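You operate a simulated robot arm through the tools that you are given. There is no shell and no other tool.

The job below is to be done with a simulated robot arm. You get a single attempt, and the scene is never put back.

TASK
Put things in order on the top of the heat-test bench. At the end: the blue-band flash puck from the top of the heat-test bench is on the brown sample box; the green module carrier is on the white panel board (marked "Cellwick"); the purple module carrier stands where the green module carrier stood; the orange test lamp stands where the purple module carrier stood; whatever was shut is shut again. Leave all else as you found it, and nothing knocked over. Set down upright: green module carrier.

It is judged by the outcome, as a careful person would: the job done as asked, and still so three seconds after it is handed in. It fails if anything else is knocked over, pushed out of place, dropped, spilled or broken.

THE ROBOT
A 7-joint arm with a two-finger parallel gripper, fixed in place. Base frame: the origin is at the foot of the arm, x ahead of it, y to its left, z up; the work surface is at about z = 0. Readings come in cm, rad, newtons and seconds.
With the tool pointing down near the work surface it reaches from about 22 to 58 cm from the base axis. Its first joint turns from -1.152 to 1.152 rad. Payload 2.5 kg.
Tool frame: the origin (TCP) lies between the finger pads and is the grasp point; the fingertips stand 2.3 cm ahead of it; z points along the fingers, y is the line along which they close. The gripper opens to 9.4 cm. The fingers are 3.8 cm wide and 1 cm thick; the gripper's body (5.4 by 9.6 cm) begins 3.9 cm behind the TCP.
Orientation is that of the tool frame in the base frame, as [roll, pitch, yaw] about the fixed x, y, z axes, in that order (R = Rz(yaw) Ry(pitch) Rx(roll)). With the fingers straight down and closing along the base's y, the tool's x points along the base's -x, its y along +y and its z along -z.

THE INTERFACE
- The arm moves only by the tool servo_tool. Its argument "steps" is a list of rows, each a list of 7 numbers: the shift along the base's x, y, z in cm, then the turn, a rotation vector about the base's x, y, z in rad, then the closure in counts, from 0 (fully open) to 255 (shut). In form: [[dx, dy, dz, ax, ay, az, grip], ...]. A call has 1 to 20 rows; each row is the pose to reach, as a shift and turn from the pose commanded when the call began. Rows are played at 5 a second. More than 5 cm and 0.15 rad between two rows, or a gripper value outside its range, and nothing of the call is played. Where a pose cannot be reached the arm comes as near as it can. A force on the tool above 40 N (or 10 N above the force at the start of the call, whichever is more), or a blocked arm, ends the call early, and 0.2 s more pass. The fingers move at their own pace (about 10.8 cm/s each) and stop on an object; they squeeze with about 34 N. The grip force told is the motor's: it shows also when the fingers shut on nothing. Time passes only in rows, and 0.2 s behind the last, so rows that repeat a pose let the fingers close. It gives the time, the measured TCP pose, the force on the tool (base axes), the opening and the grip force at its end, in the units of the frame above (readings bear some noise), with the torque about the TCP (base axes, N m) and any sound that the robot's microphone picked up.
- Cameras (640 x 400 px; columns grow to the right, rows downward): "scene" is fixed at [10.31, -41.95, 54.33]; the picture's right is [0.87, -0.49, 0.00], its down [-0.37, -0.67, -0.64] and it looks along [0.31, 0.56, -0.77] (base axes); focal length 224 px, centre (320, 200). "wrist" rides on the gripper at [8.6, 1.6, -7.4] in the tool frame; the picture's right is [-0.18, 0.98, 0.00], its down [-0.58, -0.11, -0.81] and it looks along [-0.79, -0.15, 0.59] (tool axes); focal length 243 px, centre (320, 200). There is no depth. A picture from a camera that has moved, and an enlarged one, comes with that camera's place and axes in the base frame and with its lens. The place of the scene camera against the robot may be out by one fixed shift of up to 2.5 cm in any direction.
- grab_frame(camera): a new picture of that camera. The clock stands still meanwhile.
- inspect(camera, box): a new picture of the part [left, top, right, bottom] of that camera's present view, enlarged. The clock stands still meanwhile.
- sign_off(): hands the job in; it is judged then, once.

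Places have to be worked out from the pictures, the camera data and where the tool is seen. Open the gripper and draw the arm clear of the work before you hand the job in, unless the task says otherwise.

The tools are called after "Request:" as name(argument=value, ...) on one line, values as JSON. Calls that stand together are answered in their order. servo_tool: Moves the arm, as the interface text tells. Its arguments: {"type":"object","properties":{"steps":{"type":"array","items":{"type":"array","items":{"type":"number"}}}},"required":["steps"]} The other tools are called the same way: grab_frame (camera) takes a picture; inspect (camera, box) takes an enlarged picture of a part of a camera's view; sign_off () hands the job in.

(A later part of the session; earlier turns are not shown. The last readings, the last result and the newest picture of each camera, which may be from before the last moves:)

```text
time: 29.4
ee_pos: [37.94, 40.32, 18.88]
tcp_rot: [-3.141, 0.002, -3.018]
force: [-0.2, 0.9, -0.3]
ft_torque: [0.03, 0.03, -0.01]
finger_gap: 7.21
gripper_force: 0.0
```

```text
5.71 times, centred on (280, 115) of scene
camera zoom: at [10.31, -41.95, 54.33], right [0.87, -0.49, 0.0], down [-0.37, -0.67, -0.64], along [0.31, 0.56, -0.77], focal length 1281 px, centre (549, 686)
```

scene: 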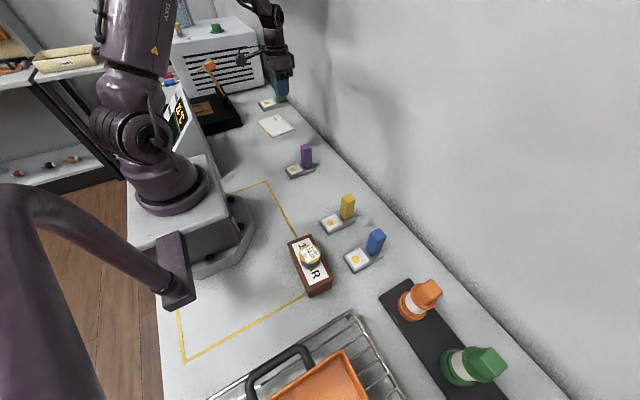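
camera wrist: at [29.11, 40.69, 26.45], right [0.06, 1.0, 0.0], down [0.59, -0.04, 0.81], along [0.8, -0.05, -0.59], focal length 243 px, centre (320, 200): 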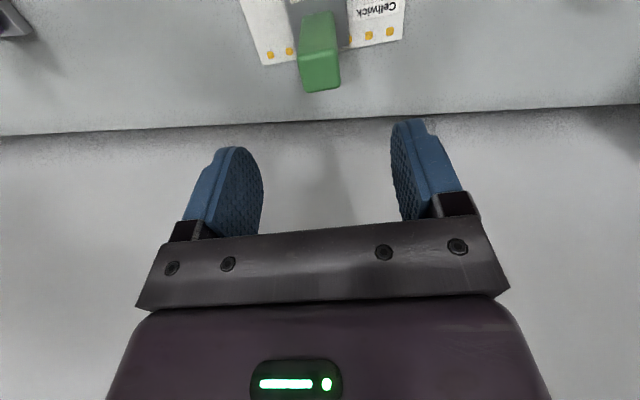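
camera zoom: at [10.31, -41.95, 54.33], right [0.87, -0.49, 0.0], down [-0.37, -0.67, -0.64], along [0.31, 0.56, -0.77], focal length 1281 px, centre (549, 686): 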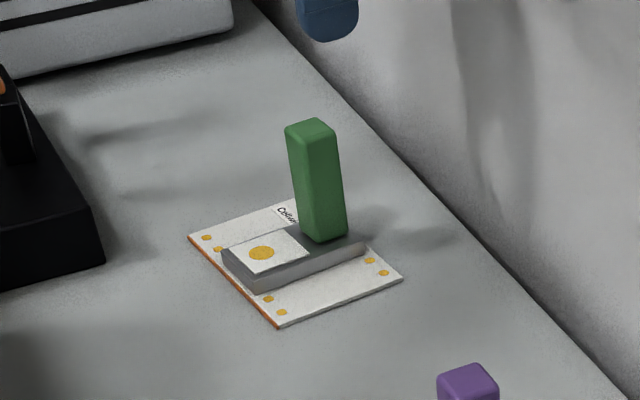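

Green stands upright on the board. Now purple: I move above its post near (34.85,10.95) and turn back to yaw 0.

Request:
servo_tool(steps=[[-0.4, -4, 0.5, 0, 0, -0.03, 0], [-0.8, -8.3, 0.5, 0, 0, -0.06, 0], [-1.2, -12.6, 0.5, 0, 0, -0.09, 0], [-1.6, -17, 0, 0, 0, -0.126, 0], [-2, -21.3, -1, 0, 0, -0.126, 0], [-2.4, -25.5, -2, 0, 0, -0.126, 0], [-2.8, -29.2, -3.8, 0, 0, -0.126, 0], [-2.8, -29.2, -3.8, 0, 0, -0.126, 0]])

Request:
grab_frame(camera="wrist")

Request:
inspect(camera="wrist", box=[240, 0, 400, 150])

```text
time: 31.2
ee_pos: [34.91, 10.93, 14.96]
tcp_rot: [-3.142, -0.001, 3.141]
force: [-0.3, 0.1, 0.1]
ft_torque: [0.01, -0.02, -0.03]
finger_gap: 9.41
gripper_force: 0.1
```

```text
taken
camera wrist: at [26.25, 12.39, 22.45], right [0.18, 0.98, 0.0], down [0.58, -0.11, 0.81], along [0.79, -0.15, -0.59], focal length 243 px, centre (320, 200)
```

wrist: 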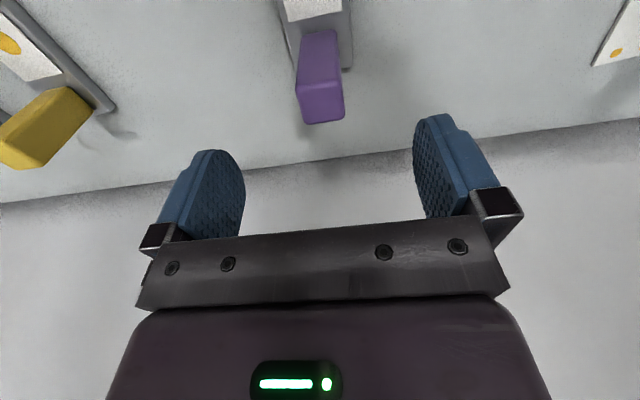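

```text
2.67 times, centred on (320, 75) of wrist
camera zoom: at [26.25, 12.39, 22.45], right [0.18, 0.98, 0.0], down [0.58, -0.11, 0.81], along [0.79, -0.15, -0.59], focal length 647 px, centre (320, 533)
```

zoom: 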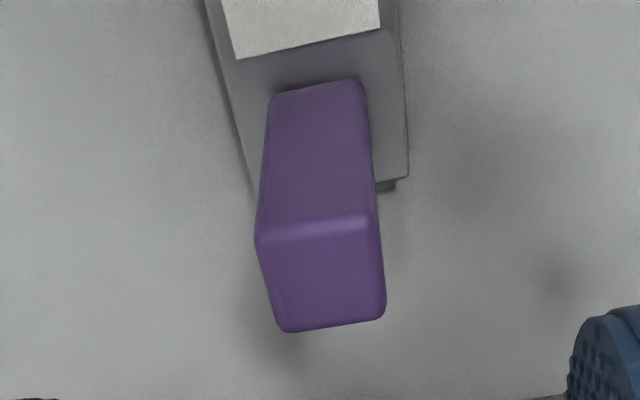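

The purple post is centred below the fingers at about (34.82,10.9). I descend and grip exactly as I did with green.

Request:
servo_tool(steps=[[0, 0, -3, 0, 0, 0, 0], [0, 0, -6, 0, 0, 0, 0], [0, 0, -8.5, 0, 0, 0, 0], [0, 0, -9.5, 0, 0, 0, 0], [0, 0, -9.5, 0, 0, 0, 0], [0, 0, -9.5, 0, 0, 0, 100], [0, 0, -9.5, 0, 0, 0, 255], [0, 0, -9.5, 0, 0, 0, 255], [0, 0, -9.5, 0, 0, 0, 255]])

Request:
grab_frame(camera="wrist")

```text
time: 33.2
ee_pos: [34.9, 11.02, 5.57]
tcp_rot: [3.141, 0.002, -3.141]
force: [-0.5, 0.8, 1.0]
ft_torque: [-0.02, 0.0, 0.0]
finger_gap: 2.78
gripper_force: 34.0
```

```text
taken
camera wrist: at [26.26, 12.53, 13.03], right [0.18, 0.98, 0.0], down [0.58, -0.11, 0.81], along [0.79, -0.15, -0.59], focal length 243 px, centre (320, 200)
```

wrist: 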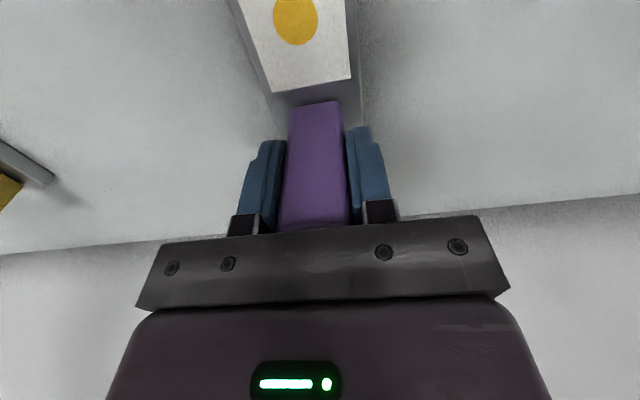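

Purple is gripped. I lift it 4 cm, carry it 12.1 cm in -y to green's old spot, and stop just above the bench.

Request:
servo_tool(steps=[[0, 0, 1.5, 0, 0, 0, 255], [0, 0, 4, 0, 0, 0, 255], [0, -3, 4.5, 0, 0, 0, 255], [0, -6.5, 4.5, 0, 0, 0, 255], [0, -10, 4.5, 0, 0, 0, 255], [0.04, -12.1, 4.5, 0, 0, 0, 255], [0.04, -12.1, 2.5, 0, 0, 0, 255], [0.04, -12.1, 0.8, 0, 0, 0, 255], [0.04, -12.1, 0.3, 0, 0, 0, 255], [0.04, -12.1, 0.3, 0, 0, 0, 255]])

Request:
grab_frame(camera="wrist")

Request:
inspect(camera="scene", box=[260, 100, 400, 230])

```text
time: 35.4
ee_pos: [34.98, -1.05, 6.0]
tcp_rot: [3.141, 0.001, 3.141]
force: [-0.4, -0.2, -2.5]
ft_torque: [0.0, -0.05, 0.02]
finger_gap: 2.77
gripper_force: 33.8
```

```text
taken
camera wrist: at [26.28, 0.48, 13.4], right [0.18, 0.98, 0.0], down [0.58, -0.11, 0.81], along [0.79, -0.15, -0.59], focal length 243 px, centre (320, 200)
```

wrist: 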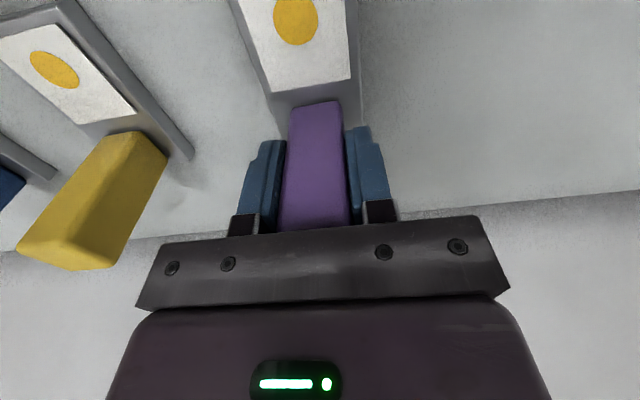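

```text
3.08 times, centred on (330, 165) of scene
camera zoom: at [10.31, -41.95, 54.33], right [0.87, -0.49, 0.0], down [-0.37, -0.67, -0.64], along [0.31, 0.56, -0.77], focal length 690 px, centre (289, 308)
```

zoom: 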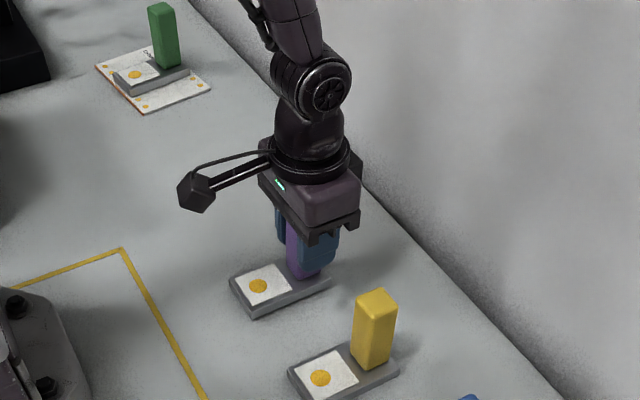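

In the scene view, purple's slab now sits where green's slab was. I lower the last few millimetres in small steps.

Request:
servo_tool(steps=[[0, 0, -0.1, 0, 0, 0, 255], [0, 0, -0.2, 0, 0, 0, 255], [0, 0, -0.3, 0, 0, 0, 255], [0, 0, -0.3, 0, 0, 0, 255]])

```text
time: 36.4
ee_pos: [34.85, -1.06, 5.56]
tcp_rot: [-3.141, -0.001, 3.141]
force: [0.8, -0.5, -1.9]
ft_torque: [0.0, -0.03, 0.01]
finger_gap: 2.79
gripper_force: 33.9
```

There is no clear contact yet, since the force still reads about -1.9 N. I lower another 0.1–0.15 cm.

Request:
servo_tool(steps=[[0, 0, -0.08, 0, 0, 0, 255], [0, 0, -0.12, 0, 0, 0, 255], [0, 0, -0.12, 0, 0, 0, 255]])

```text
time: 37.2
ee_pos: [34.9, -1.04, 5.59]
tcp_rot: [3.141, 0.0, 3.14]
force: [-5.7, 1.5, 22.6]
ft_torque: [0.04, 0.62, -0.02]
finger_gap: 2.77
gripper_force: 34.2
```

Contact is firm at 22.6 N. I ease up, release and rise.

Request:
servo_tool(steps=[[0, 0, 0.12, 0, 0, 0, 255], [0, 0, 0.12, 0, 0, 0, 160], [0, 0, 0.12, 0, 0, 0, 80], [0, 0, 0.12, 0, 0, 0, 60], [0, 0, 0.12, 0, 0, 0, 60], [0, 0, 3, 0, 0, 0, 60], [0, 0, 7, 0, 0, 0, 60], [0, 0, 11, 0, 0, 0, 60], [0, 0, 14, 0, 0, 0, 60]])

Request:
grab_frame(camera="scene")

Request:
inspect(camera="scene", box=[260, 100, 400, 230])

```text
time: 39.2
ee_pos: [34.89, -1.23, 19.51]
tcp_rot: [3.141, -0.001, 3.141]
force: [0.1, 1.1, 0.3]
ft_torque: [0.03, 0.04, 0.0]
finger_gap: 7.18
gripper_force: 0.0
```

```text
taken
```

scene: 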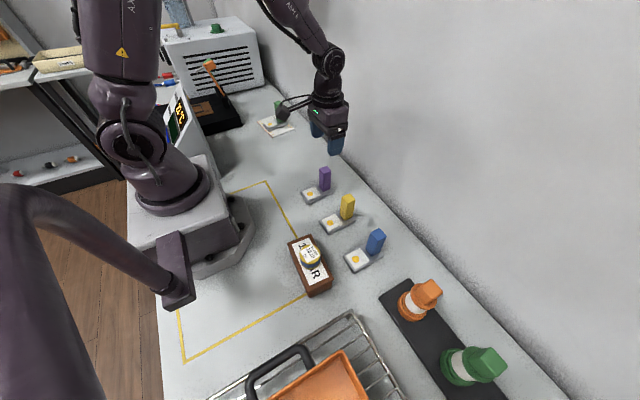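

```text
3.08 times, centred on (330, 165) of scene
camera zoom: at [10.31, -41.95, 54.33], right [0.87, -0.49, 0.0], down [-0.37, -0.67, -0.64], along [0.31, 0.56, -0.77], focal length 690 px, centre (289, 308)
```

zoom: 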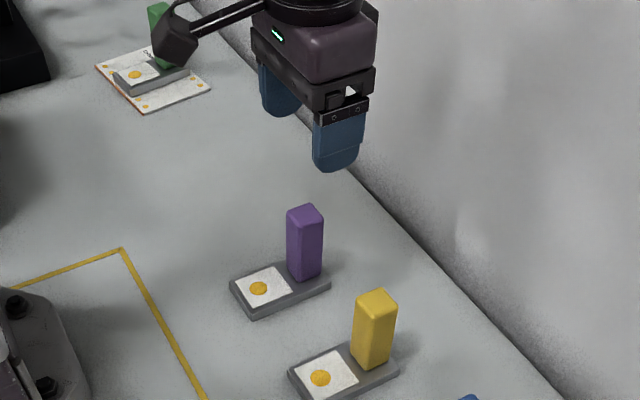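

Purple is in green's place. Now the orange lamp: I move to a raised viewpoint with the camera tilted down toward it and look at how it sits.

Request:
servo_tool(steps=[[-0.5, -4, 2, 0, 0, 0, 0], [-1.2, -8, 4, 0, 0.05, 0, 0], [-2, -12.3, 6, 0, 0.12, 0, 0], [-3, -16.5, 7, 0, 0.2, 0, 0], [-4, -20.8, 8, 0, 0.3, 0, 0], [-5, -25, 8, 0, 0.4, 0, 0], [-6, -29, 8, 0, 0.5, 0, 0], [-7, -32, 8, 0, 0.6, 0, 0], [-7, -32, 8, 0, 0.6, 0, 0]])

Request:
grab_frame(camera="wrist")

Request:
grab_frame(camera="scene")

```text
time: 41.2
ee_pos: [27.86, -32.95, 27.45]
tcp_rot: [3.141, -0.602, 3.14]
force: [0.2, 0.3, 0.4]
ft_torque: [0.01, 0.0, 0.02]
finger_gap: 9.38
gripper_force: 0.2
```

```text
taken
camera wrist: at [24.97, -31.53, 38.53], right [0.15, 0.98, -0.1], down [0.94, -0.11, 0.34], along [0.32, -0.15, -0.94], focal length 243 px, centre (320, 200)
```

wrist: 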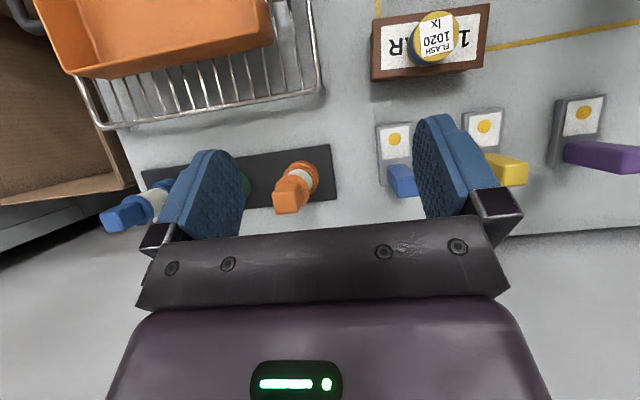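

```text
taken
```

scene: 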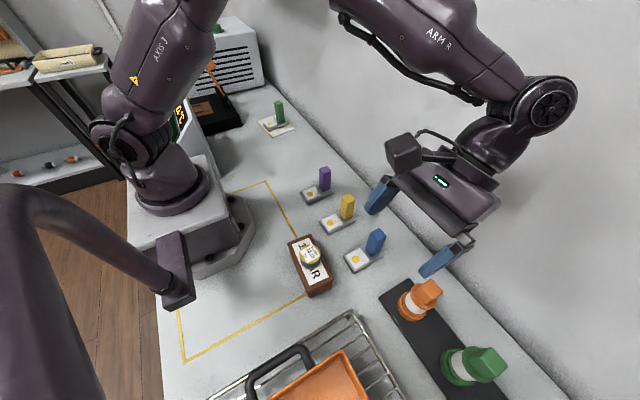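

I enlarge the orange lamp in both views.

Request:
inspect(camera="wrist", box=[230, 130, 350, 225])

Request:
inspect(camera="scene", box=[370, 260, 520, 400])

Request:
inspect(camera="wrist", box=[0, 120, 240, 270])

```text
4.21 times, centred on (290, 178) of wrist
camera zoom: at [24.97, -31.53, 38.53], right [0.15, 0.98, -0.1], down [0.94, -0.11, 0.34], along [0.32, -0.15, -0.94], focal length 1022 px, centre (446, 295)
```

zoom: 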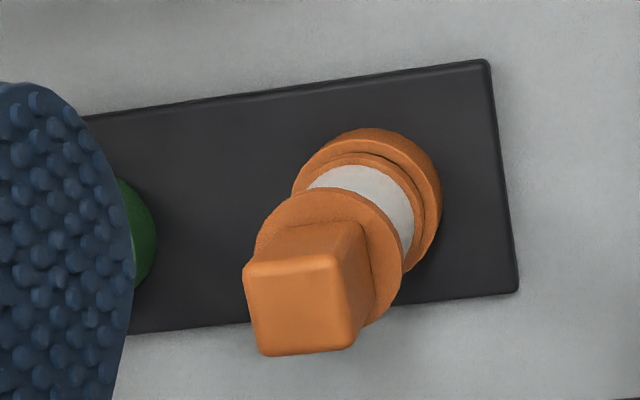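

```text
2.86 times, centred on (445, 330) of scene
camera zoom: at [10.31, -41.95, 54.33], right [0.87, -0.49, 0.0], down [-0.37, -0.67, -0.64], along [0.31, 0.56, -0.77], focal length 641 px, centre (-37, -171)
```

zoom: 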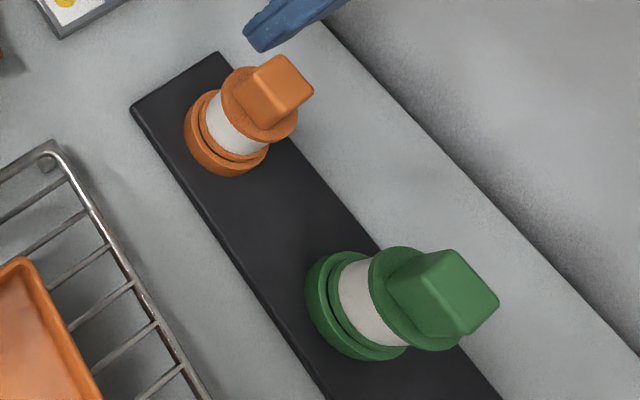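

```text
2.67 times, centred on (120, 195) of wrist
camera zoom: at [24.97, -31.53, 38.53], right [0.15, 0.98, -0.1], down [0.94, -0.11, 0.34], along [0.32, -0.15, -0.94], focal length 647 px, centre (853, 213)
```

zoom: 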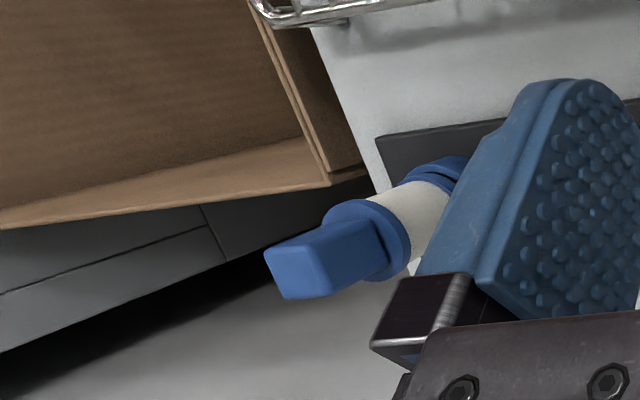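

The orange lamp stands upright in a ring on the strip. Its handle block is about 2.5 cm wide, spans z≈10 to 13.2, and is centred near (33.4,-39.5). I straighten the tool above it at z≈22 for a second look.

Request:
servo_tool(steps=[[1, -1, 0, 0, -0.12, 0, 40], [2, -2, 0, 0, -0.24, 0, 40], [3, -3.5, -1, 0, -0.36, 0, 40], [4, -5, -2, 0, -0.48, 0, 40], [5.5, -6.35, -3.5, 0, -0.6, 0, 40], [5.5, -6.35, -5, 0, -0.6, 0, 40], [5.5, -6.35, -5, 0, -0.6, 0, 40]])

Request:
grab_frame(camera="wrist")

Request:
grab_frame(camera="scene")

```text
time: 42.8
ee_pos: [33.49, -39.46, 22.52]
tcp_rot: [3.14, 0.0, -3.14]
force: [-0.5, -0.3, 0.0]
ft_torque: [0.0, 0.0, -0.02]
finger_gap: 7.92
gripper_force: 0.2
```

```text
taken
camera wrist: at [24.78, -37.9, 29.98], right [0.18, 0.98, 0.0], down [0.58, -0.11, 0.81], along [0.79, -0.15, -0.59], focal length 243 px, centre (320, 200)
```

wrist: 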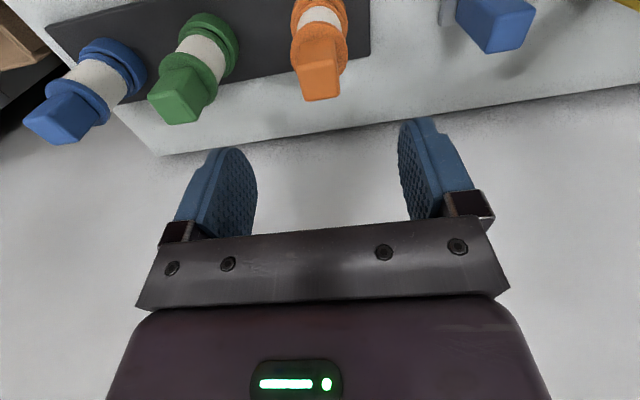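

```text
taken
```

scene: 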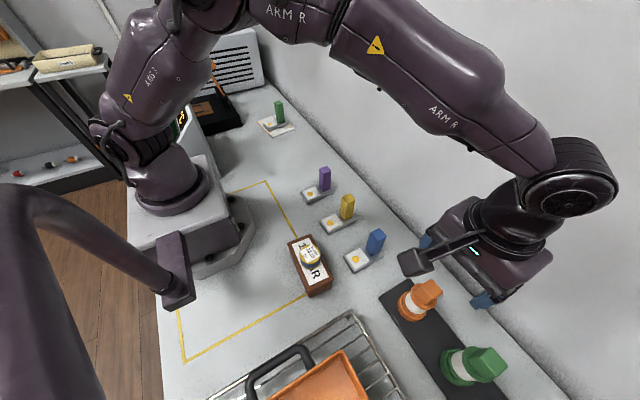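

Request:
inspect(camera="wrist", box=[250, 0, 390, 110])

```text
3.64 times, centred on (320, 55) of wrist
camera zoom: at [24.78, -37.9, 29.98], right [0.18, 0.98, 0.0], down [0.58, -0.11, 0.81], along [0.79, -0.15, -0.59], focal length 882 px, centre (320, 727)
```

zoom: 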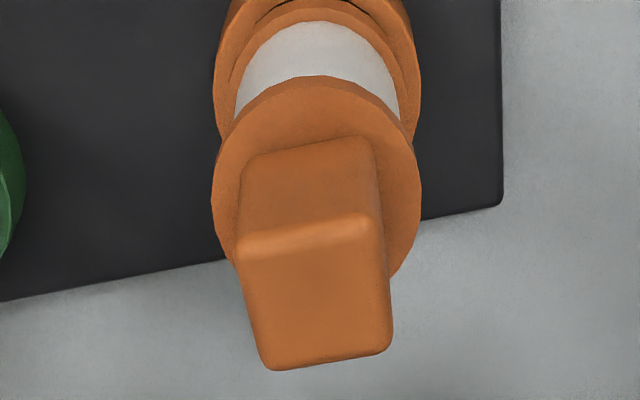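

Triangulation puts the handle centre at (33.6,-39.6), spanning z 9.3–12.9. I descend to TCP z≈12.0 so the tips stay above the upper disc, then grip.

Request:
servo_tool(steps=[[0.2, -0.1, -3, 0, 0, 0, 40], [0.2, -0.1, -6, 0, 0, 0, 40], [0.2, -0.1, -8.5, 0, 0, 0, 40], [0.2, -0.1, -9.8, 0, 0, 0, 40], [0.2, -0.1, -10.3, 0, 0, 0, 40], [0.2, -0.1, -10.3, 0, 0, 0, 40]])

Request:
inspect(camera="wrist", box=[180, 0, 460, 240])

Request:
inspect(camera="scene", box=[370, 220, 530, 400])

```text
time: 44.2
ee_pos: [33.68, -39.45, 12.18]
tcp_rot: [-3.141, 0.001, -3.142]
force: [0.2, 0.5, -0.6]
ft_torque: [0.02, 0.01, 0.02]
finger_gap: 7.94
gripper_force: 0.0
```

```text
1.67 times, centred on (320, 120) of wrist
camera zoom: at [24.91, -37.98, 19.74], right [0.18, 0.98, 0.0], down [0.58, -0.11, 0.81], along [0.79, -0.15, -0.59], focal length 404 px, centre (320, 333)
```

zoom: 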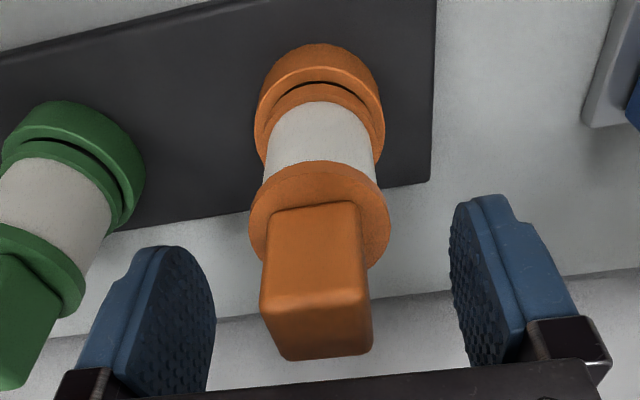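

```text
2.22 times, centred on (450, 310) of scene
camera zoom: at [10.31, -41.95, 54.33], right [0.87, -0.49, 0.0], down [-0.37, -0.67, -0.64], along [0.31, 0.56, -0.77], focal length 498 px, centre (31, -44)
```

zoom: 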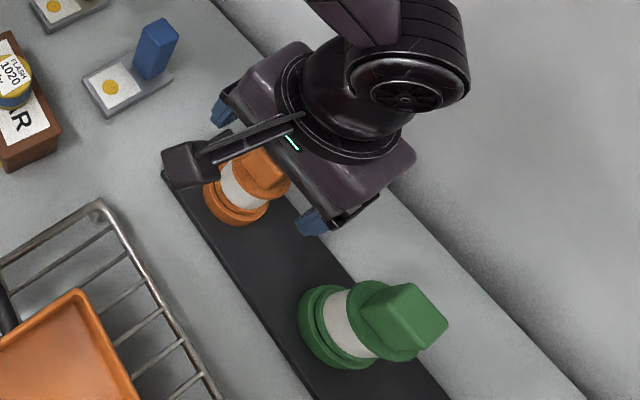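

The handle is centred between the fingers and the tips are just above the disc. I close on it.

Request:
servo_tool(steps=[[0, 0, 0, 0, 0, 0, 120], [0, 0, 0, 0, 0, 0, 255], [0, 0, 0, 0, 0, 0, 255], [0, 0, 0, 0, 0, 0, 255]])

Request:
inspect(camera="wrist", box=[180, 0, 460, 240])

```text
time: 45.2
ee_pos: [33.53, -39.56, 12.33]
tcp_rot: [3.14, 0.001, 3.141]
force: [0.8, -0.5, -0.1]
ft_torque: [-0.01, -0.04, -0.04]
finger_gap: 2.74
gripper_force: 34.5
```

```text
1.67 times, centred on (320, 120) of wrist
camera zoom: at [24.91, -37.98, 19.75], right [0.18, 0.98, 0.0], down [0.58, -0.11, 0.81], along [0.79, -0.15, -0.59], focal length 404 px, centre (320, 333)
```

zoom: 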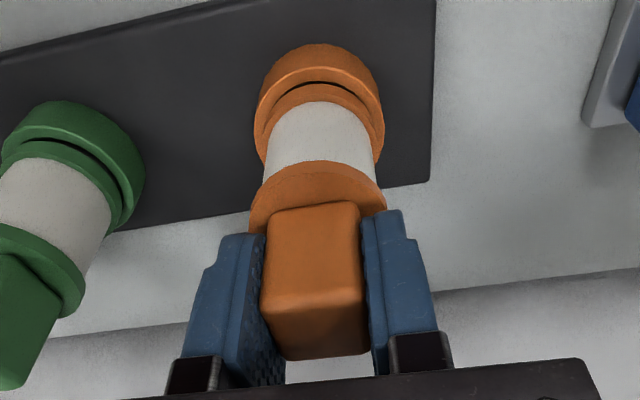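

The lamp is gripped with a 2.74 cm gap. I lift slowly by 0.6 cm to see whether it comes free of its ring or is held.

Request:
servo_tool(steps=[[0, 0, 0.15, 0, 0, 0, 255], [0, 0, 0.3, 0, 0, 0, 255], [0, 0, 0.45, 0, 0, 0, 255], [0, 0, 0.6, 0, 0, 0, 255], [0, 0, 0.6, 0, 0, 0, 255]])

Request:
inspect(camera="wrist", box=[180, 0, 460, 240])

```text
time: 46.4
ee_pos: [33.52, -39.46, 12.79]
tcp_rot: [3.141, -0.002, 3.141]
force: [-0.9, 0.0, -1.4]
ft_torque: [-0.01, 0.01, -0.01]
finger_gap: 2.75
gripper_force: 33.9
```

```text
1.67 times, centred on (320, 120) of wrist
camera zoom: at [24.92, -37.99, 20.27], right [0.18, 0.98, 0.0], down [0.58, -0.11, 0.81], along [0.79, -0.15, -0.59], focal length 404 px, centre (320, 333)
```

zoom: 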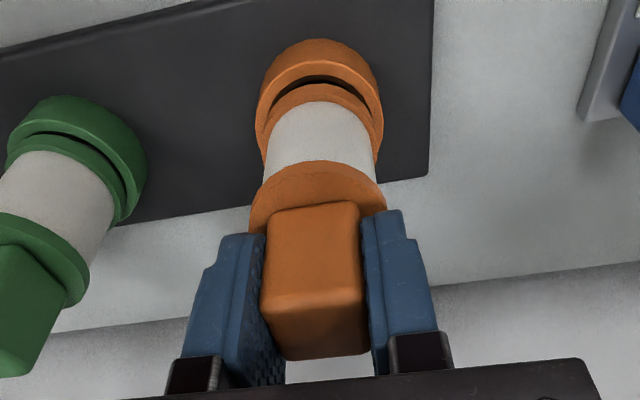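

The lamp comes up freely at about 1.4 N and the ring stays on the strip. I keep lifting straight up.

Request:
servo_tool(steps=[[0, 0, 0.6, 0, 0, 0, 255], [0, 0, 1.2, 0, 0, 0, 255], [0, 0, 2, 0, 0, 0, 255], [0, 0, 3, 0, 0, 0, 255], [0, 0, 5, 0, 0, 0, 255], [0, 0, 8, 0, 0, 0, 255], [0, 0, 8, 0, 0, 0, 255]])

Request:
grab_frame(camera="wrist")

Request:
inspect(camera="scene", box=[370, 200, 530, 380])

```text
time: 48.0
ee_pos: [33.7, -39.47, 20.75]
tcp_rot: [-3.141, 0.001, 3.14]
force: [-0.6, 0.4, -1.4]
ft_torque: [0.0, -0.03, 0.0]
finger_gap: 2.72
gripper_force: 34.3
```

```text
taken
camera wrist: at [24.99, -37.91, 28.27], right [0.18, 0.98, 0.0], down [0.58, -0.11, 0.81], along [0.79, -0.15, -0.59], focal length 243 px, centre (320, 200)
```

wrist: 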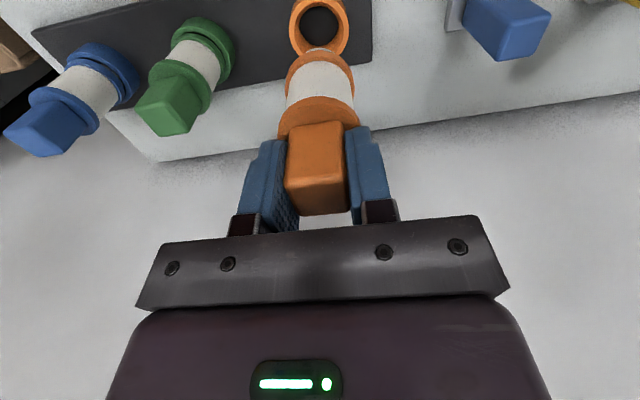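

```text
2.22 times, centred on (450, 290) of scene
camera zoom: at [10.31, -41.95, 54.33], right [0.87, -0.49, 0.0], down [-0.37, -0.67, -0.64], along [0.31, 0.56, -0.77], focal length 498 px, centre (31, 0)
```

zoom: 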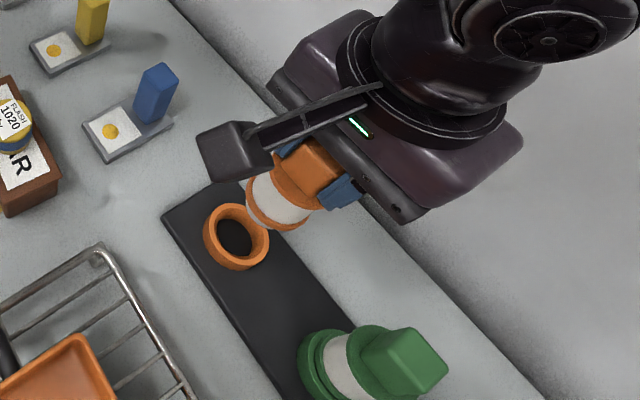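

The lamp is free and upright, and the socket ring stays on the strip. I carry it high over the carriers to purple's old place, with slab centre ≈(32.05,10.87).

Request:
servo_tool(steps=[[0, 0, 3, 0, 0, 0, 255], [0, 1.5, 6, 0, 0, 0, 255], [0, 5.5, 6.5, 0, 0, 0, 255], [0, 10, 6.5, 0, 0, 0, 255], [0, 14.4, 6.5, 0, 0, 0, 255], [-0.3, 18.8, 6.5, 0, 0, 0, 255], [-0.6, 23.2, 6.5, 0, 0, 0, 255], [-0.9, 27.6, 6.5, 0, 0, 0, 255], [-1.2, 32, 6.5, 0, 0, 0, 255], [-1.4, 36.4, 6.5, 0, 0, 0, 255], [-1.53, 40.8, 6.5, 0, 0, 0, 255], [-1.53, 45.2, 6.5, 0, 0, 0, 255], [-1.53, 48.5, 6.5, 0, 0, 0, 255], [-1.53, 50.47, 6, 0, 0, 0, 255], [-1.53, 50.47, 3, 0, 0, 0, 255], [-1.53, 50.47, 3, 0, 0, 0, 255]])

Request:
grab_frame(camera="wrist")

Request:
grab_frame(camera="scene")

Request:
inspect(camera="scene", box=[250, 60, 370, 210])

```text
time: 51.4
ee_pos: [32.14, 10.67, 23.67]
tcp_rot: [3.141, 0.0, 3.14]
force: [0.3, -0.2, -1.0]
ft_torque: [0.01, 0.04, 0.03]
finger_gap: 2.74
gripper_force: 33.4
```

```text
taken
camera wrist: at [23.37, 12.24, 31.14], right [0.18, 0.98, 0.0], down [0.58, -0.11, 0.81], along [0.79, -0.15, -0.59], focal length 243 px, centre (320, 200)
```

wrist: 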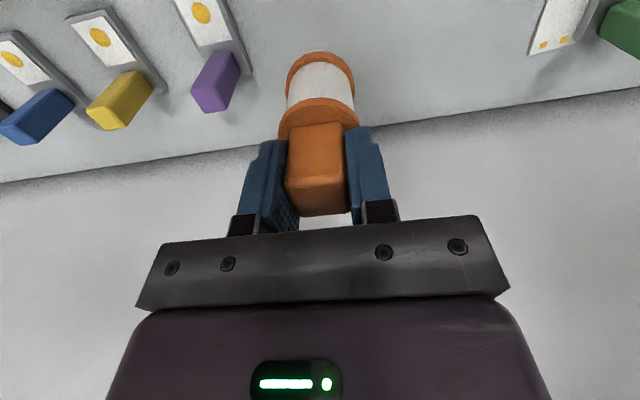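

```text
taken
```

scene: 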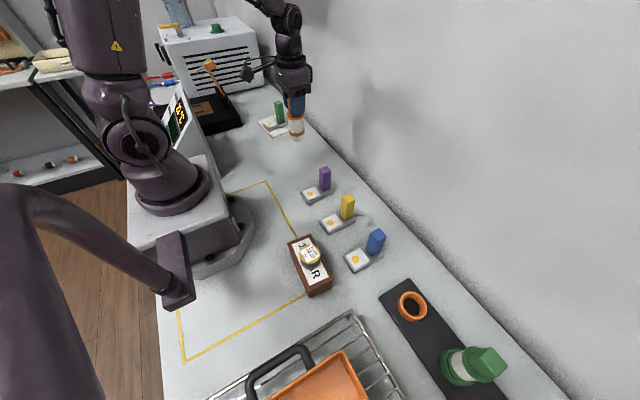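

```text
2.67 times, centred on (310, 135) of scene
camera zoom: at [10.31, -41.95, 54.33], right [0.87, -0.49, 0.0], down [-0.37, -0.67, -0.64], along [0.31, 0.56, -0.77], focal length 598 px, centre (347, 373)
```

zoom: 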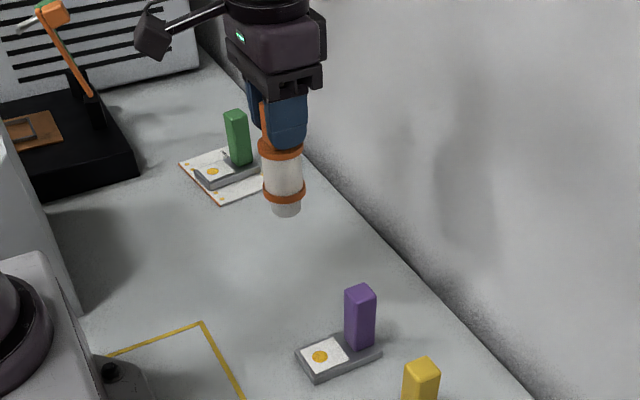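

The lamp shows a narrower foot below its lower disc. I enlarge it to see how it will stand and how long it is.

Request:
inspect(camera="scene", box=[275, 90, 325, 145])

Request:
inspect(camera="wrist", box=[260, 30, 380, 150])

```text
7.27 times, centred on (300, 118) of scene
camera zoom: at [10.31, -41.95, 54.33], right [0.87, -0.49, 0.0], down [-0.37, -0.67, -0.64], along [0.31, 0.56, -0.77], focal length 1631 px, centre (466, 800)
```

zoom: 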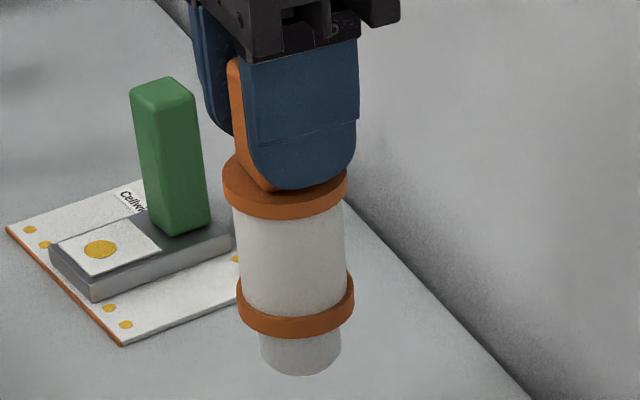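

```text
3.33 times, centred on (320, 90) of wrist
camera zoom: at [23.37, 12.24, 31.14], right [0.18, 0.98, 0.0], down [0.58, -0.11, 0.81], along [0.79, -0.15, -0.59], focal length 809 px, centre (320, 567)
```

zoom: 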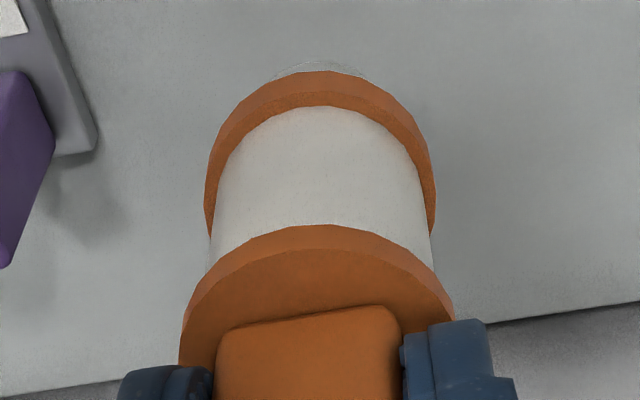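

The foot is a flat-ended cylinder about 3 cm across, and its bottom is roughly 10.2 cm below the TCP. I descend to TCP z≈12 and check the remaining clearance.

Request:
servo_tool(steps=[[0, 0, -4, 0, 0, 0, 255], [0, 0, -7.5, 0, 0, 0, 255], [0, 0, -10, 0, 0, 0, 255], [0, 0, -11.3, 0, 0, 0, 255], [0, 0, -11.7, 0, 0, 0, 255], [0, 0, -11.7, 0, 0, 0, 255]])

Request:
inspect(camera="scene", box=[270, 110, 350, 190])

Request:
grab_frame(camera="wrist")

```text
time: 52.8
ee_pos: [32.13, 10.93, 11.99]
tcp_rot: [3.141, 0.0, 3.14]
force: [0.2, 1.2, -1.6]
ft_torque: [-0.02, 0.02, -0.02]
finger_gap: 2.72
gripper_force: 33.6
```

```text
5.00 times, centred on (310, 150) of scene
camera zoom: at [10.31, -41.95, 54.33], right [0.87, -0.49, 0.0], down [-0.37, -0.67, -0.64], along [0.31, 0.56, -0.77], focal length 1121 px, centre (370, 450)
```

zoom: 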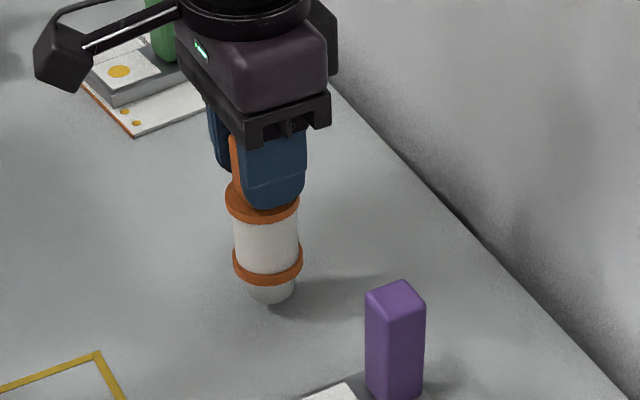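

```text
taken
camera wrist: at [23.47, 12.43, 19.5], right [0.18, 0.98, 0.0], down [0.58, -0.11, 0.81], along [0.79, -0.15, -0.59], focal length 243 px, centre (320, 200)
```

wrist: 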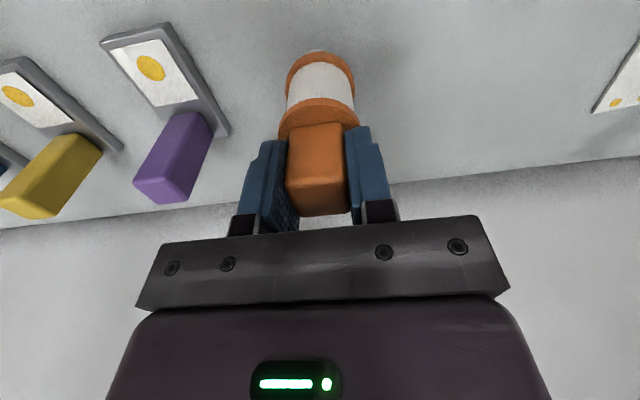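

The foot's shadow is close but not touching. I lower in 0.2 cm steps and watch the force.

Request:
servo_tool(steps=[[0, 0, -0.2, 0, 0, 0, 255], [0, 0, -0.4, 0, 0, 0, 255], [0, 0, -0.6, 0, 0, 0, 255], [0, 0, -0.8, 0, 0, 0, 255], [0, 0, -0.8, 0, 0, 0, 255]])

Request:
inspect(camera="scene", box=[280, 130, 330, 180])

```text
time: 54.0
ee_pos: [32.08, 10.88, 11.07]
tcp_rot: [-3.141, -0.001, -3.141]
force: [0.7, -0.2, 0.6]
ft_torque: [0.04, 0.0, -0.03]
finger_gap: 2.74
gripper_force: 33.6
```

```text
8.00 times, centred on (305, 155) of scene
camera zoom: at [10.31, -41.95, 54.33], right [0.87, -0.49, 0.0], down [-0.37, -0.67, -0.64], along [0.31, 0.56, -0.77], focal length 1794 px, centre (440, 560)
```

zoom: 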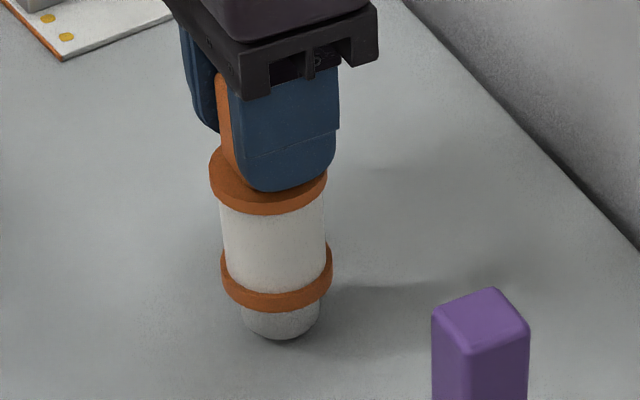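

The foot looks very near the bench. I make finer steps now.

Request:
servo_tool(steps=[[0, 0, -0.08, 0, 0, 0, 255], [0, 0, -0.16, 0, 0, 0, 255], [0, 0, -0.16, 0, 0, 0, 255]])

```text
time: 54.8
ee_pos: [32.07, 10.95, 11.02]
tcp_rot: [-3.141, 0.001, 3.141]
force: [0.3, 0.7, -0.8]
ft_torque: [0.05, 0.01, 0.03]
finger_gap: 2.73
gripper_force: 33.4
```

No contact yet at a commanded z of about 11.06. I continue in fine steps.

Request:
servo_tool(steps=[[0, 0, -0.1, 0, 0, 0, 255], [0, 0, -0.2, 0, 0, 0, 255], [0, 0, -0.2, 0, 0, 0, 255]])

```text
time: 55.6
ee_pos: [32.16, 10.98, 10.87]
tcp_rot: [3.141, 0.0, 3.141]
force: [-1.0, -0.1, 2.5]
ft_torque: [-0.05, 0.08, -0.03]
finger_gap: 2.74
gripper_force: 33.9
```

The force is turning positive at 2.5 N, so contact is beginning. One more fine step.

Request:
servo_tool(steps=[[0, 0, -0.06, 0, 0, 0, 255], [0, 0, -0.12, 0, 0, 0, 255], [0, 0, -0.12, 0, 0, 0, 255]])

Request:
inspect(camera="scene", box=[280, 130, 330, 180])

```text
time: 56.4
ee_pos: [32.1, 11.03, 10.81]
tcp_rot: [3.141, 0.002, -3.141]
force: [-3.9, -1.8, 23.7]
ft_torque: [-0.18, 0.32, -0.02]
finger_gap: 2.73
gripper_force: 33.6
```

```text
8.00 times, centred on (305, 155) of scene
camera zoom: at [10.3, -41.96, 54.33], right [0.87, -0.49, 0.0], down [-0.37, -0.67, -0.64], along [0.31, 0.56, -0.77], focal length 1794 px, centre (440, 560)
```

zoom: 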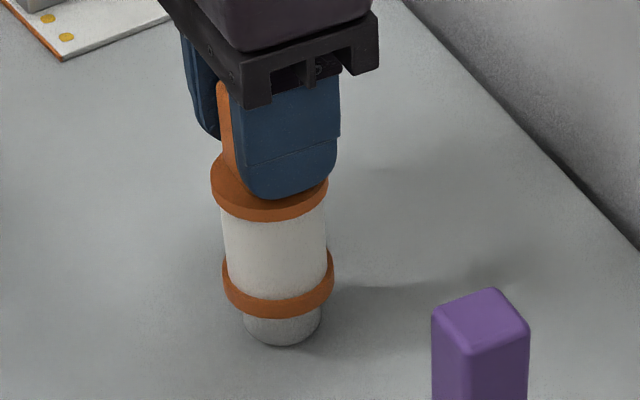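

Contact is firm at 23.7 N and the lamp is standing. I ease the pressure, then open the fingers slowly and evenly before rising.

Request:
servo_tool(steps=[[0, 0, 0.06, 0, 0, 0, 255], [0, 0, 0.12, 0, 0, 0, 255], [0, 0, 0.12, 0, 0, 0, 185], [0, 0, 0.12, 0, 0, 0, 175], [0, 0, 0.12, 0, 0, 0, 165], [0, 0, 0.12, 0, 0, 0, 140], [0, 0, 0.12, 0, 0, 0, 100], [0, 0, 0.12, 0, 0, 0, 60], [0, 0, 0.12, 0, 0, 0, 60]])

Request:
inspect(camera="scene", box=[280, 130, 330, 180])

Request:
grab_frame(camera="wrist")

```text
time: 58.4
ee_pos: [32.08, 10.92, 10.87]
tcp_rot: [-3.141, -0.001, 3.141]
force: [0.7, -0.7, -0.4]
ft_torque: [0.02, -0.05, -0.04]
finger_gap: 7.21
gripper_force: 0.0
```

```text
8.00 times, centred on (305, 155) of scene
camera zoom: at [10.31, -41.95, 54.33], right [0.87, -0.49, 0.0], down [-0.37, -0.67, -0.64], along [0.31, 0.56, -0.77], focal length 1794 px, centre (440, 560)
```

zoom: 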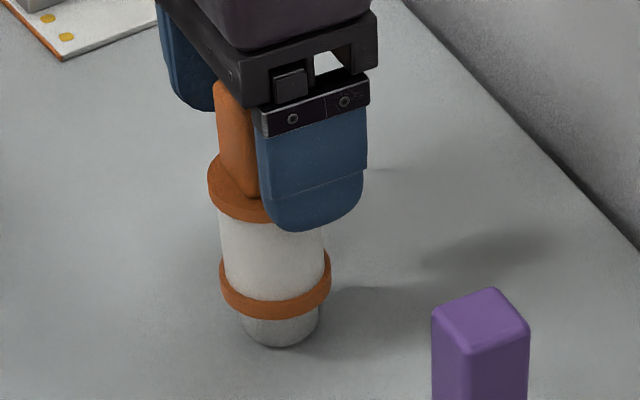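

```text
taken
camera wrist: at [23.42, 12.45, 18.43], right [0.18, 0.98, 0.0], down [0.58, -0.11, 0.81], along [0.79, -0.15, -0.59], focal length 243 px, centre (320, 200)
```

wrist: 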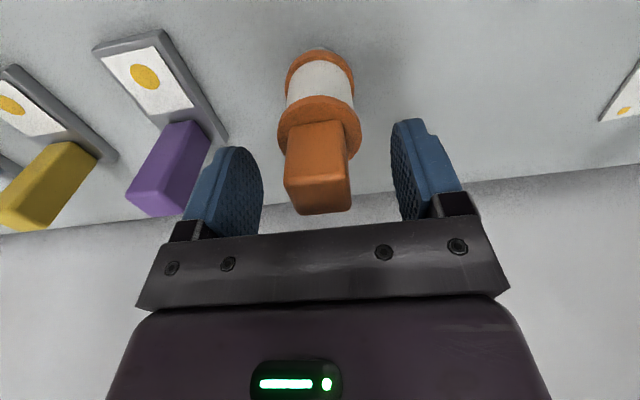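

The lamp stands on its own with the fingers clear. I rise straight up and look again for any lean.

Request:
servo_tool(steps=[[0, 0, 1, 0, 0, 0, 60], [0, 0, 3, 0, 0, 0, 60], [0, 0, 6, 0, 0, 0, 60], [0, 0, 10, 0, 0, 0, 60], [0, 0, 14, 0, 0, 0, 60], [0, 0, 14, 0, 0, 0, 60]])

Request:
inspect(camera="scene", box=[280, 130, 330, 180])

Request:
grab_frame(camera="wrist")

Request:
grab_frame(camera="scene")

```text
time: 59.8
ee_pos: [32.04, 11.14, 24.94]
tcp_rot: [-3.14, 0.0, -3.141]
force: [0.3, 0.3, 0.0]
ft_torque: [0.03, 0.01, 0.0]
finger_gap: 7.2
gripper_force: 0.0
```

```text
8.00 times, centred on (305, 155) of scene
camera zoom: at [10.31, -41.95, 54.33], right [0.87, -0.49, 0.0], down [-0.37, -0.67, -0.64], along [0.31, 0.56, -0.77], focal length 1794 px, centre (440, 560)
```

zoom: 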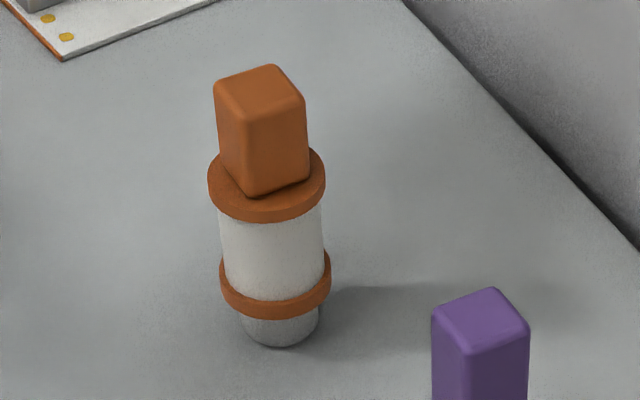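

```text
taken
camera wrist: at [23.4, 12.65, 32.49], right [0.18, 0.98, 0.0], down [0.58, -0.11, 0.81], along [0.79, -0.15, -0.59], focal length 243 px, centre (320, 200)
```

wrist: 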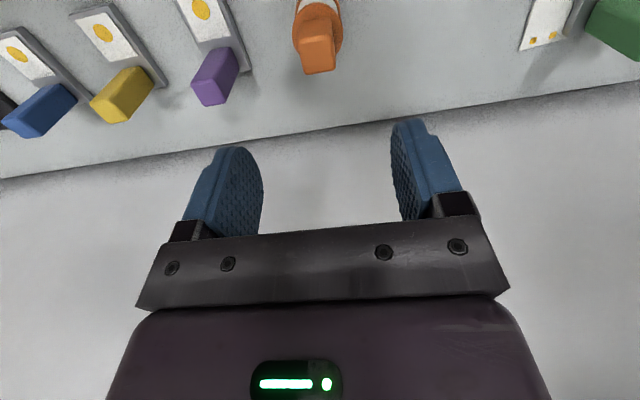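

```text
taken
```

scene: 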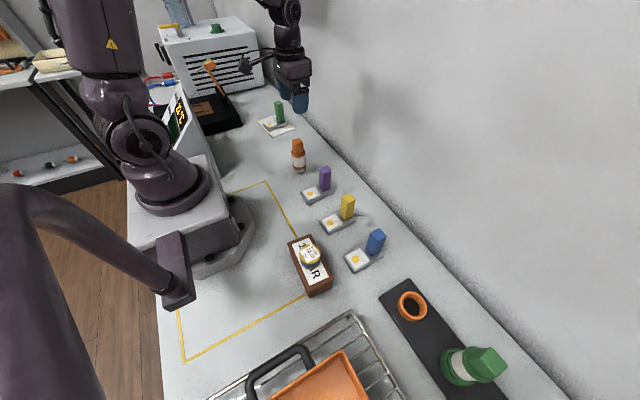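

The lamp stands upright, and its foot's pixel position matches purple's old slab centre. I go back to my first overhead viewpoint, gripper open, to compare the whole bench with the opening view.

Request:
servo_tool(steps=[[0, 0, 4, 0, 0, 0, 0], [-0.5, -1, 7, 0, 0.1, 0, 0], [-1, -3, 9, 0, 0.2, 0, 0], [-1.6, -5, 9.5, 0, 0.3, 0, 0], [-2.2, -6.5, 9.6, 0, 0.4, 0, 0], [-2.66, -7.18, 9.6, 0, 0.5, 0, 0], [-2.66, -7.18, 9.6, 0, 0.6, 0, 0], [-2.66, -7.18, 9.6, 0, 0.7, 0, 0], [-2.66, -7.18, 9.6, 0, 0.7, 0, 0]])

Request:
grab_frame(camera="wrist")

Request:
inspect(camera="wrist", box=[230, 110, 430, 235])

Request:
inspect(camera="wrist", box=[130, 70, 260, 150])

Request:
inspect(camera="wrist", box=[440, 90, 640, 215])

Request:
grab_frame(camera="scene")

```text
time: 61.8
ee_pos: [29.38, 3.69, 34.36]
tcp_rot: [-3.14, -0.702, 3.141]
force: [0.7, 0.4, -1.0]
ft_torque: [0.0, -0.03, -0.06]
finger_gap: 9.39
gripper_force: 0.0
```

```text
taken
camera wrist: at [27.61, 5.2, 45.84], right [0.14, 0.98, -0.12], down [0.96, -0.11, 0.24], along [0.22, -0.15, -0.96], focal length 243 px, centre (320, 200)
```

wrist: 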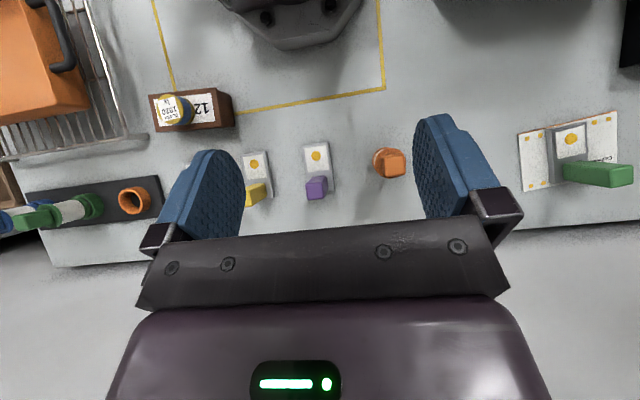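

```text
3.20 times, centred on (330, 172) of wrist
camera zoom: at [27.61, 5.2, 45.84], right [0.14, 0.98, -0.12], down [0.96, -0.11, 0.24], along [0.22, -0.15, -0.96], focal length 776 px, centre (288, 288)
```

zoom: 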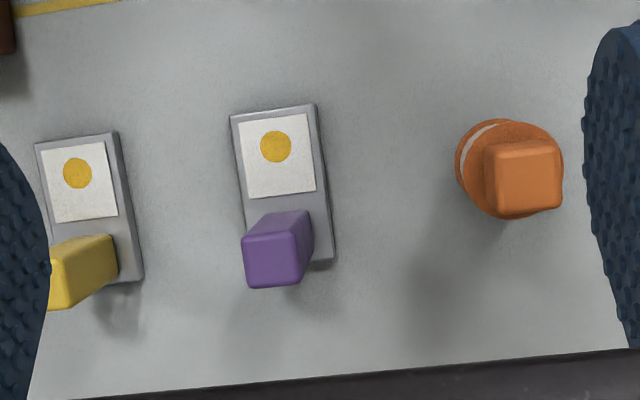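

```text
4.92 times, centred on (195, 110) of wrist
camera zoom: at [27.61, 5.2, 45.84], right [0.14, 0.98, -0.12], down [0.96, -0.11, 0.24], along [0.22, -0.15, -0.96], focal length 1194 px, centre (935, 643)
```

zoom: 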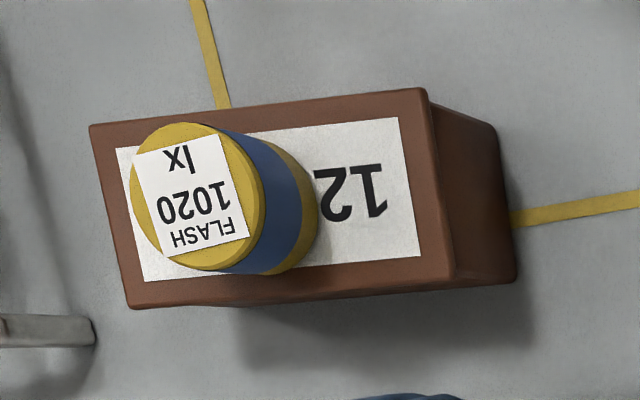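

```text
3.20 times, centred on (540, 152) of wrist
camera zoom: at [27.61, 5.2, 45.84], right [0.14, 0.98, -0.12], down [0.96, -0.11, 0.24], along [0.22, -0.15, -0.96], focal length 776 px, centre (-384, 352)
```

zoom: 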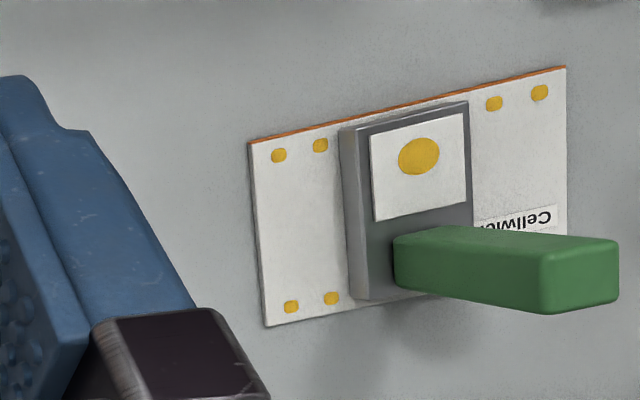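

```text
taken
```

scene: 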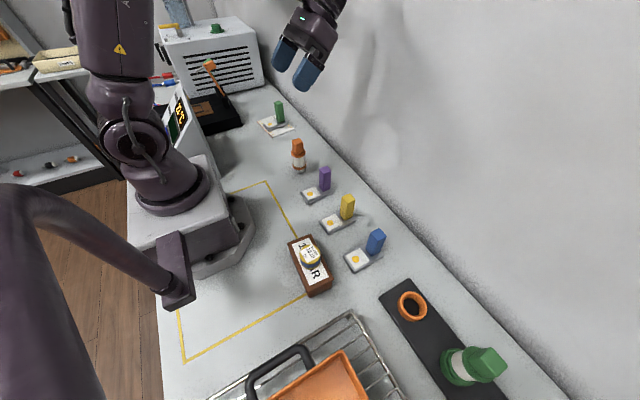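

The comparison is good: purple's slab corners match green's original ones, and the board, box, yellow carrier and strip are unchanged. The puck is on the box, green is upright on the board, the lamp stands at about (32,10.7), and nothing was opened. I return the arm to its starting pose with the gripper open.

Request:
servo_tool(steps=[[0.3, -2, 0, 0, -0.12, 0, 0], [0.6, -4, 0, 0, -0.24, 0, 0], [1, -6, -1, 0, -0.36, 0, 0], [1.4, -8, -2, 0, -0.48, 0, 0], [1.8, -10, -3.5, 0, -0.6, 0, 0], [2, -11, -5, 0, -0.7, 0, 0], [2, -11, -5, 0, -0.7, 0, 0], [2, -11, -5, 0, -0.7, 0, 0], [2, -11, -5, 0, -0.7, 0, 0]])

Request:
grab_frame(camera="scene")

Request:
inspect(camera="scene", box=[240, 90, 400, 190])

```text
time: 63.8
ee_pos: [31.19, -7.28, 29.5]
tcp_rot: [3.14, 0.0, 3.14]
force: [-0.3, -0.4, -0.6]
ft_torque: [0.03, -0.01, 0.02]
finger_gap: 9.41
gripper_force: 0.0
```

```text
taken
```

scene: 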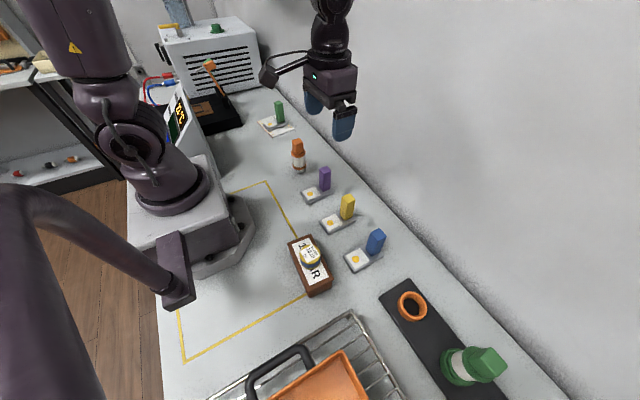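

```text
4.00 times, centred on (320, 140) of scene
camera zoom: at [10.31, -41.95, 54.33], right [0.87, -0.49, 0.0], down [-0.37, -0.67, -0.64], along [0.31, 0.56, -0.77], focal length 897 px, centre (320, 440)
```

zoom: 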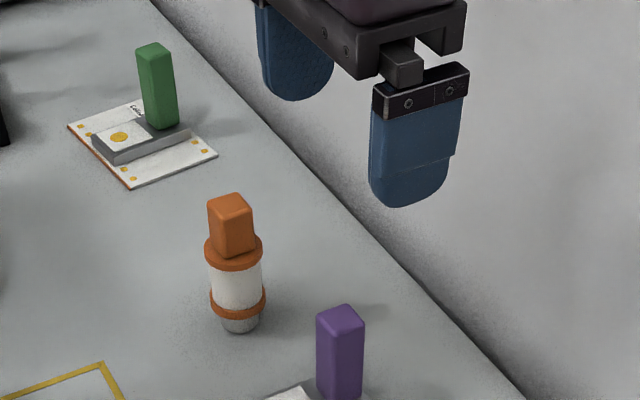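

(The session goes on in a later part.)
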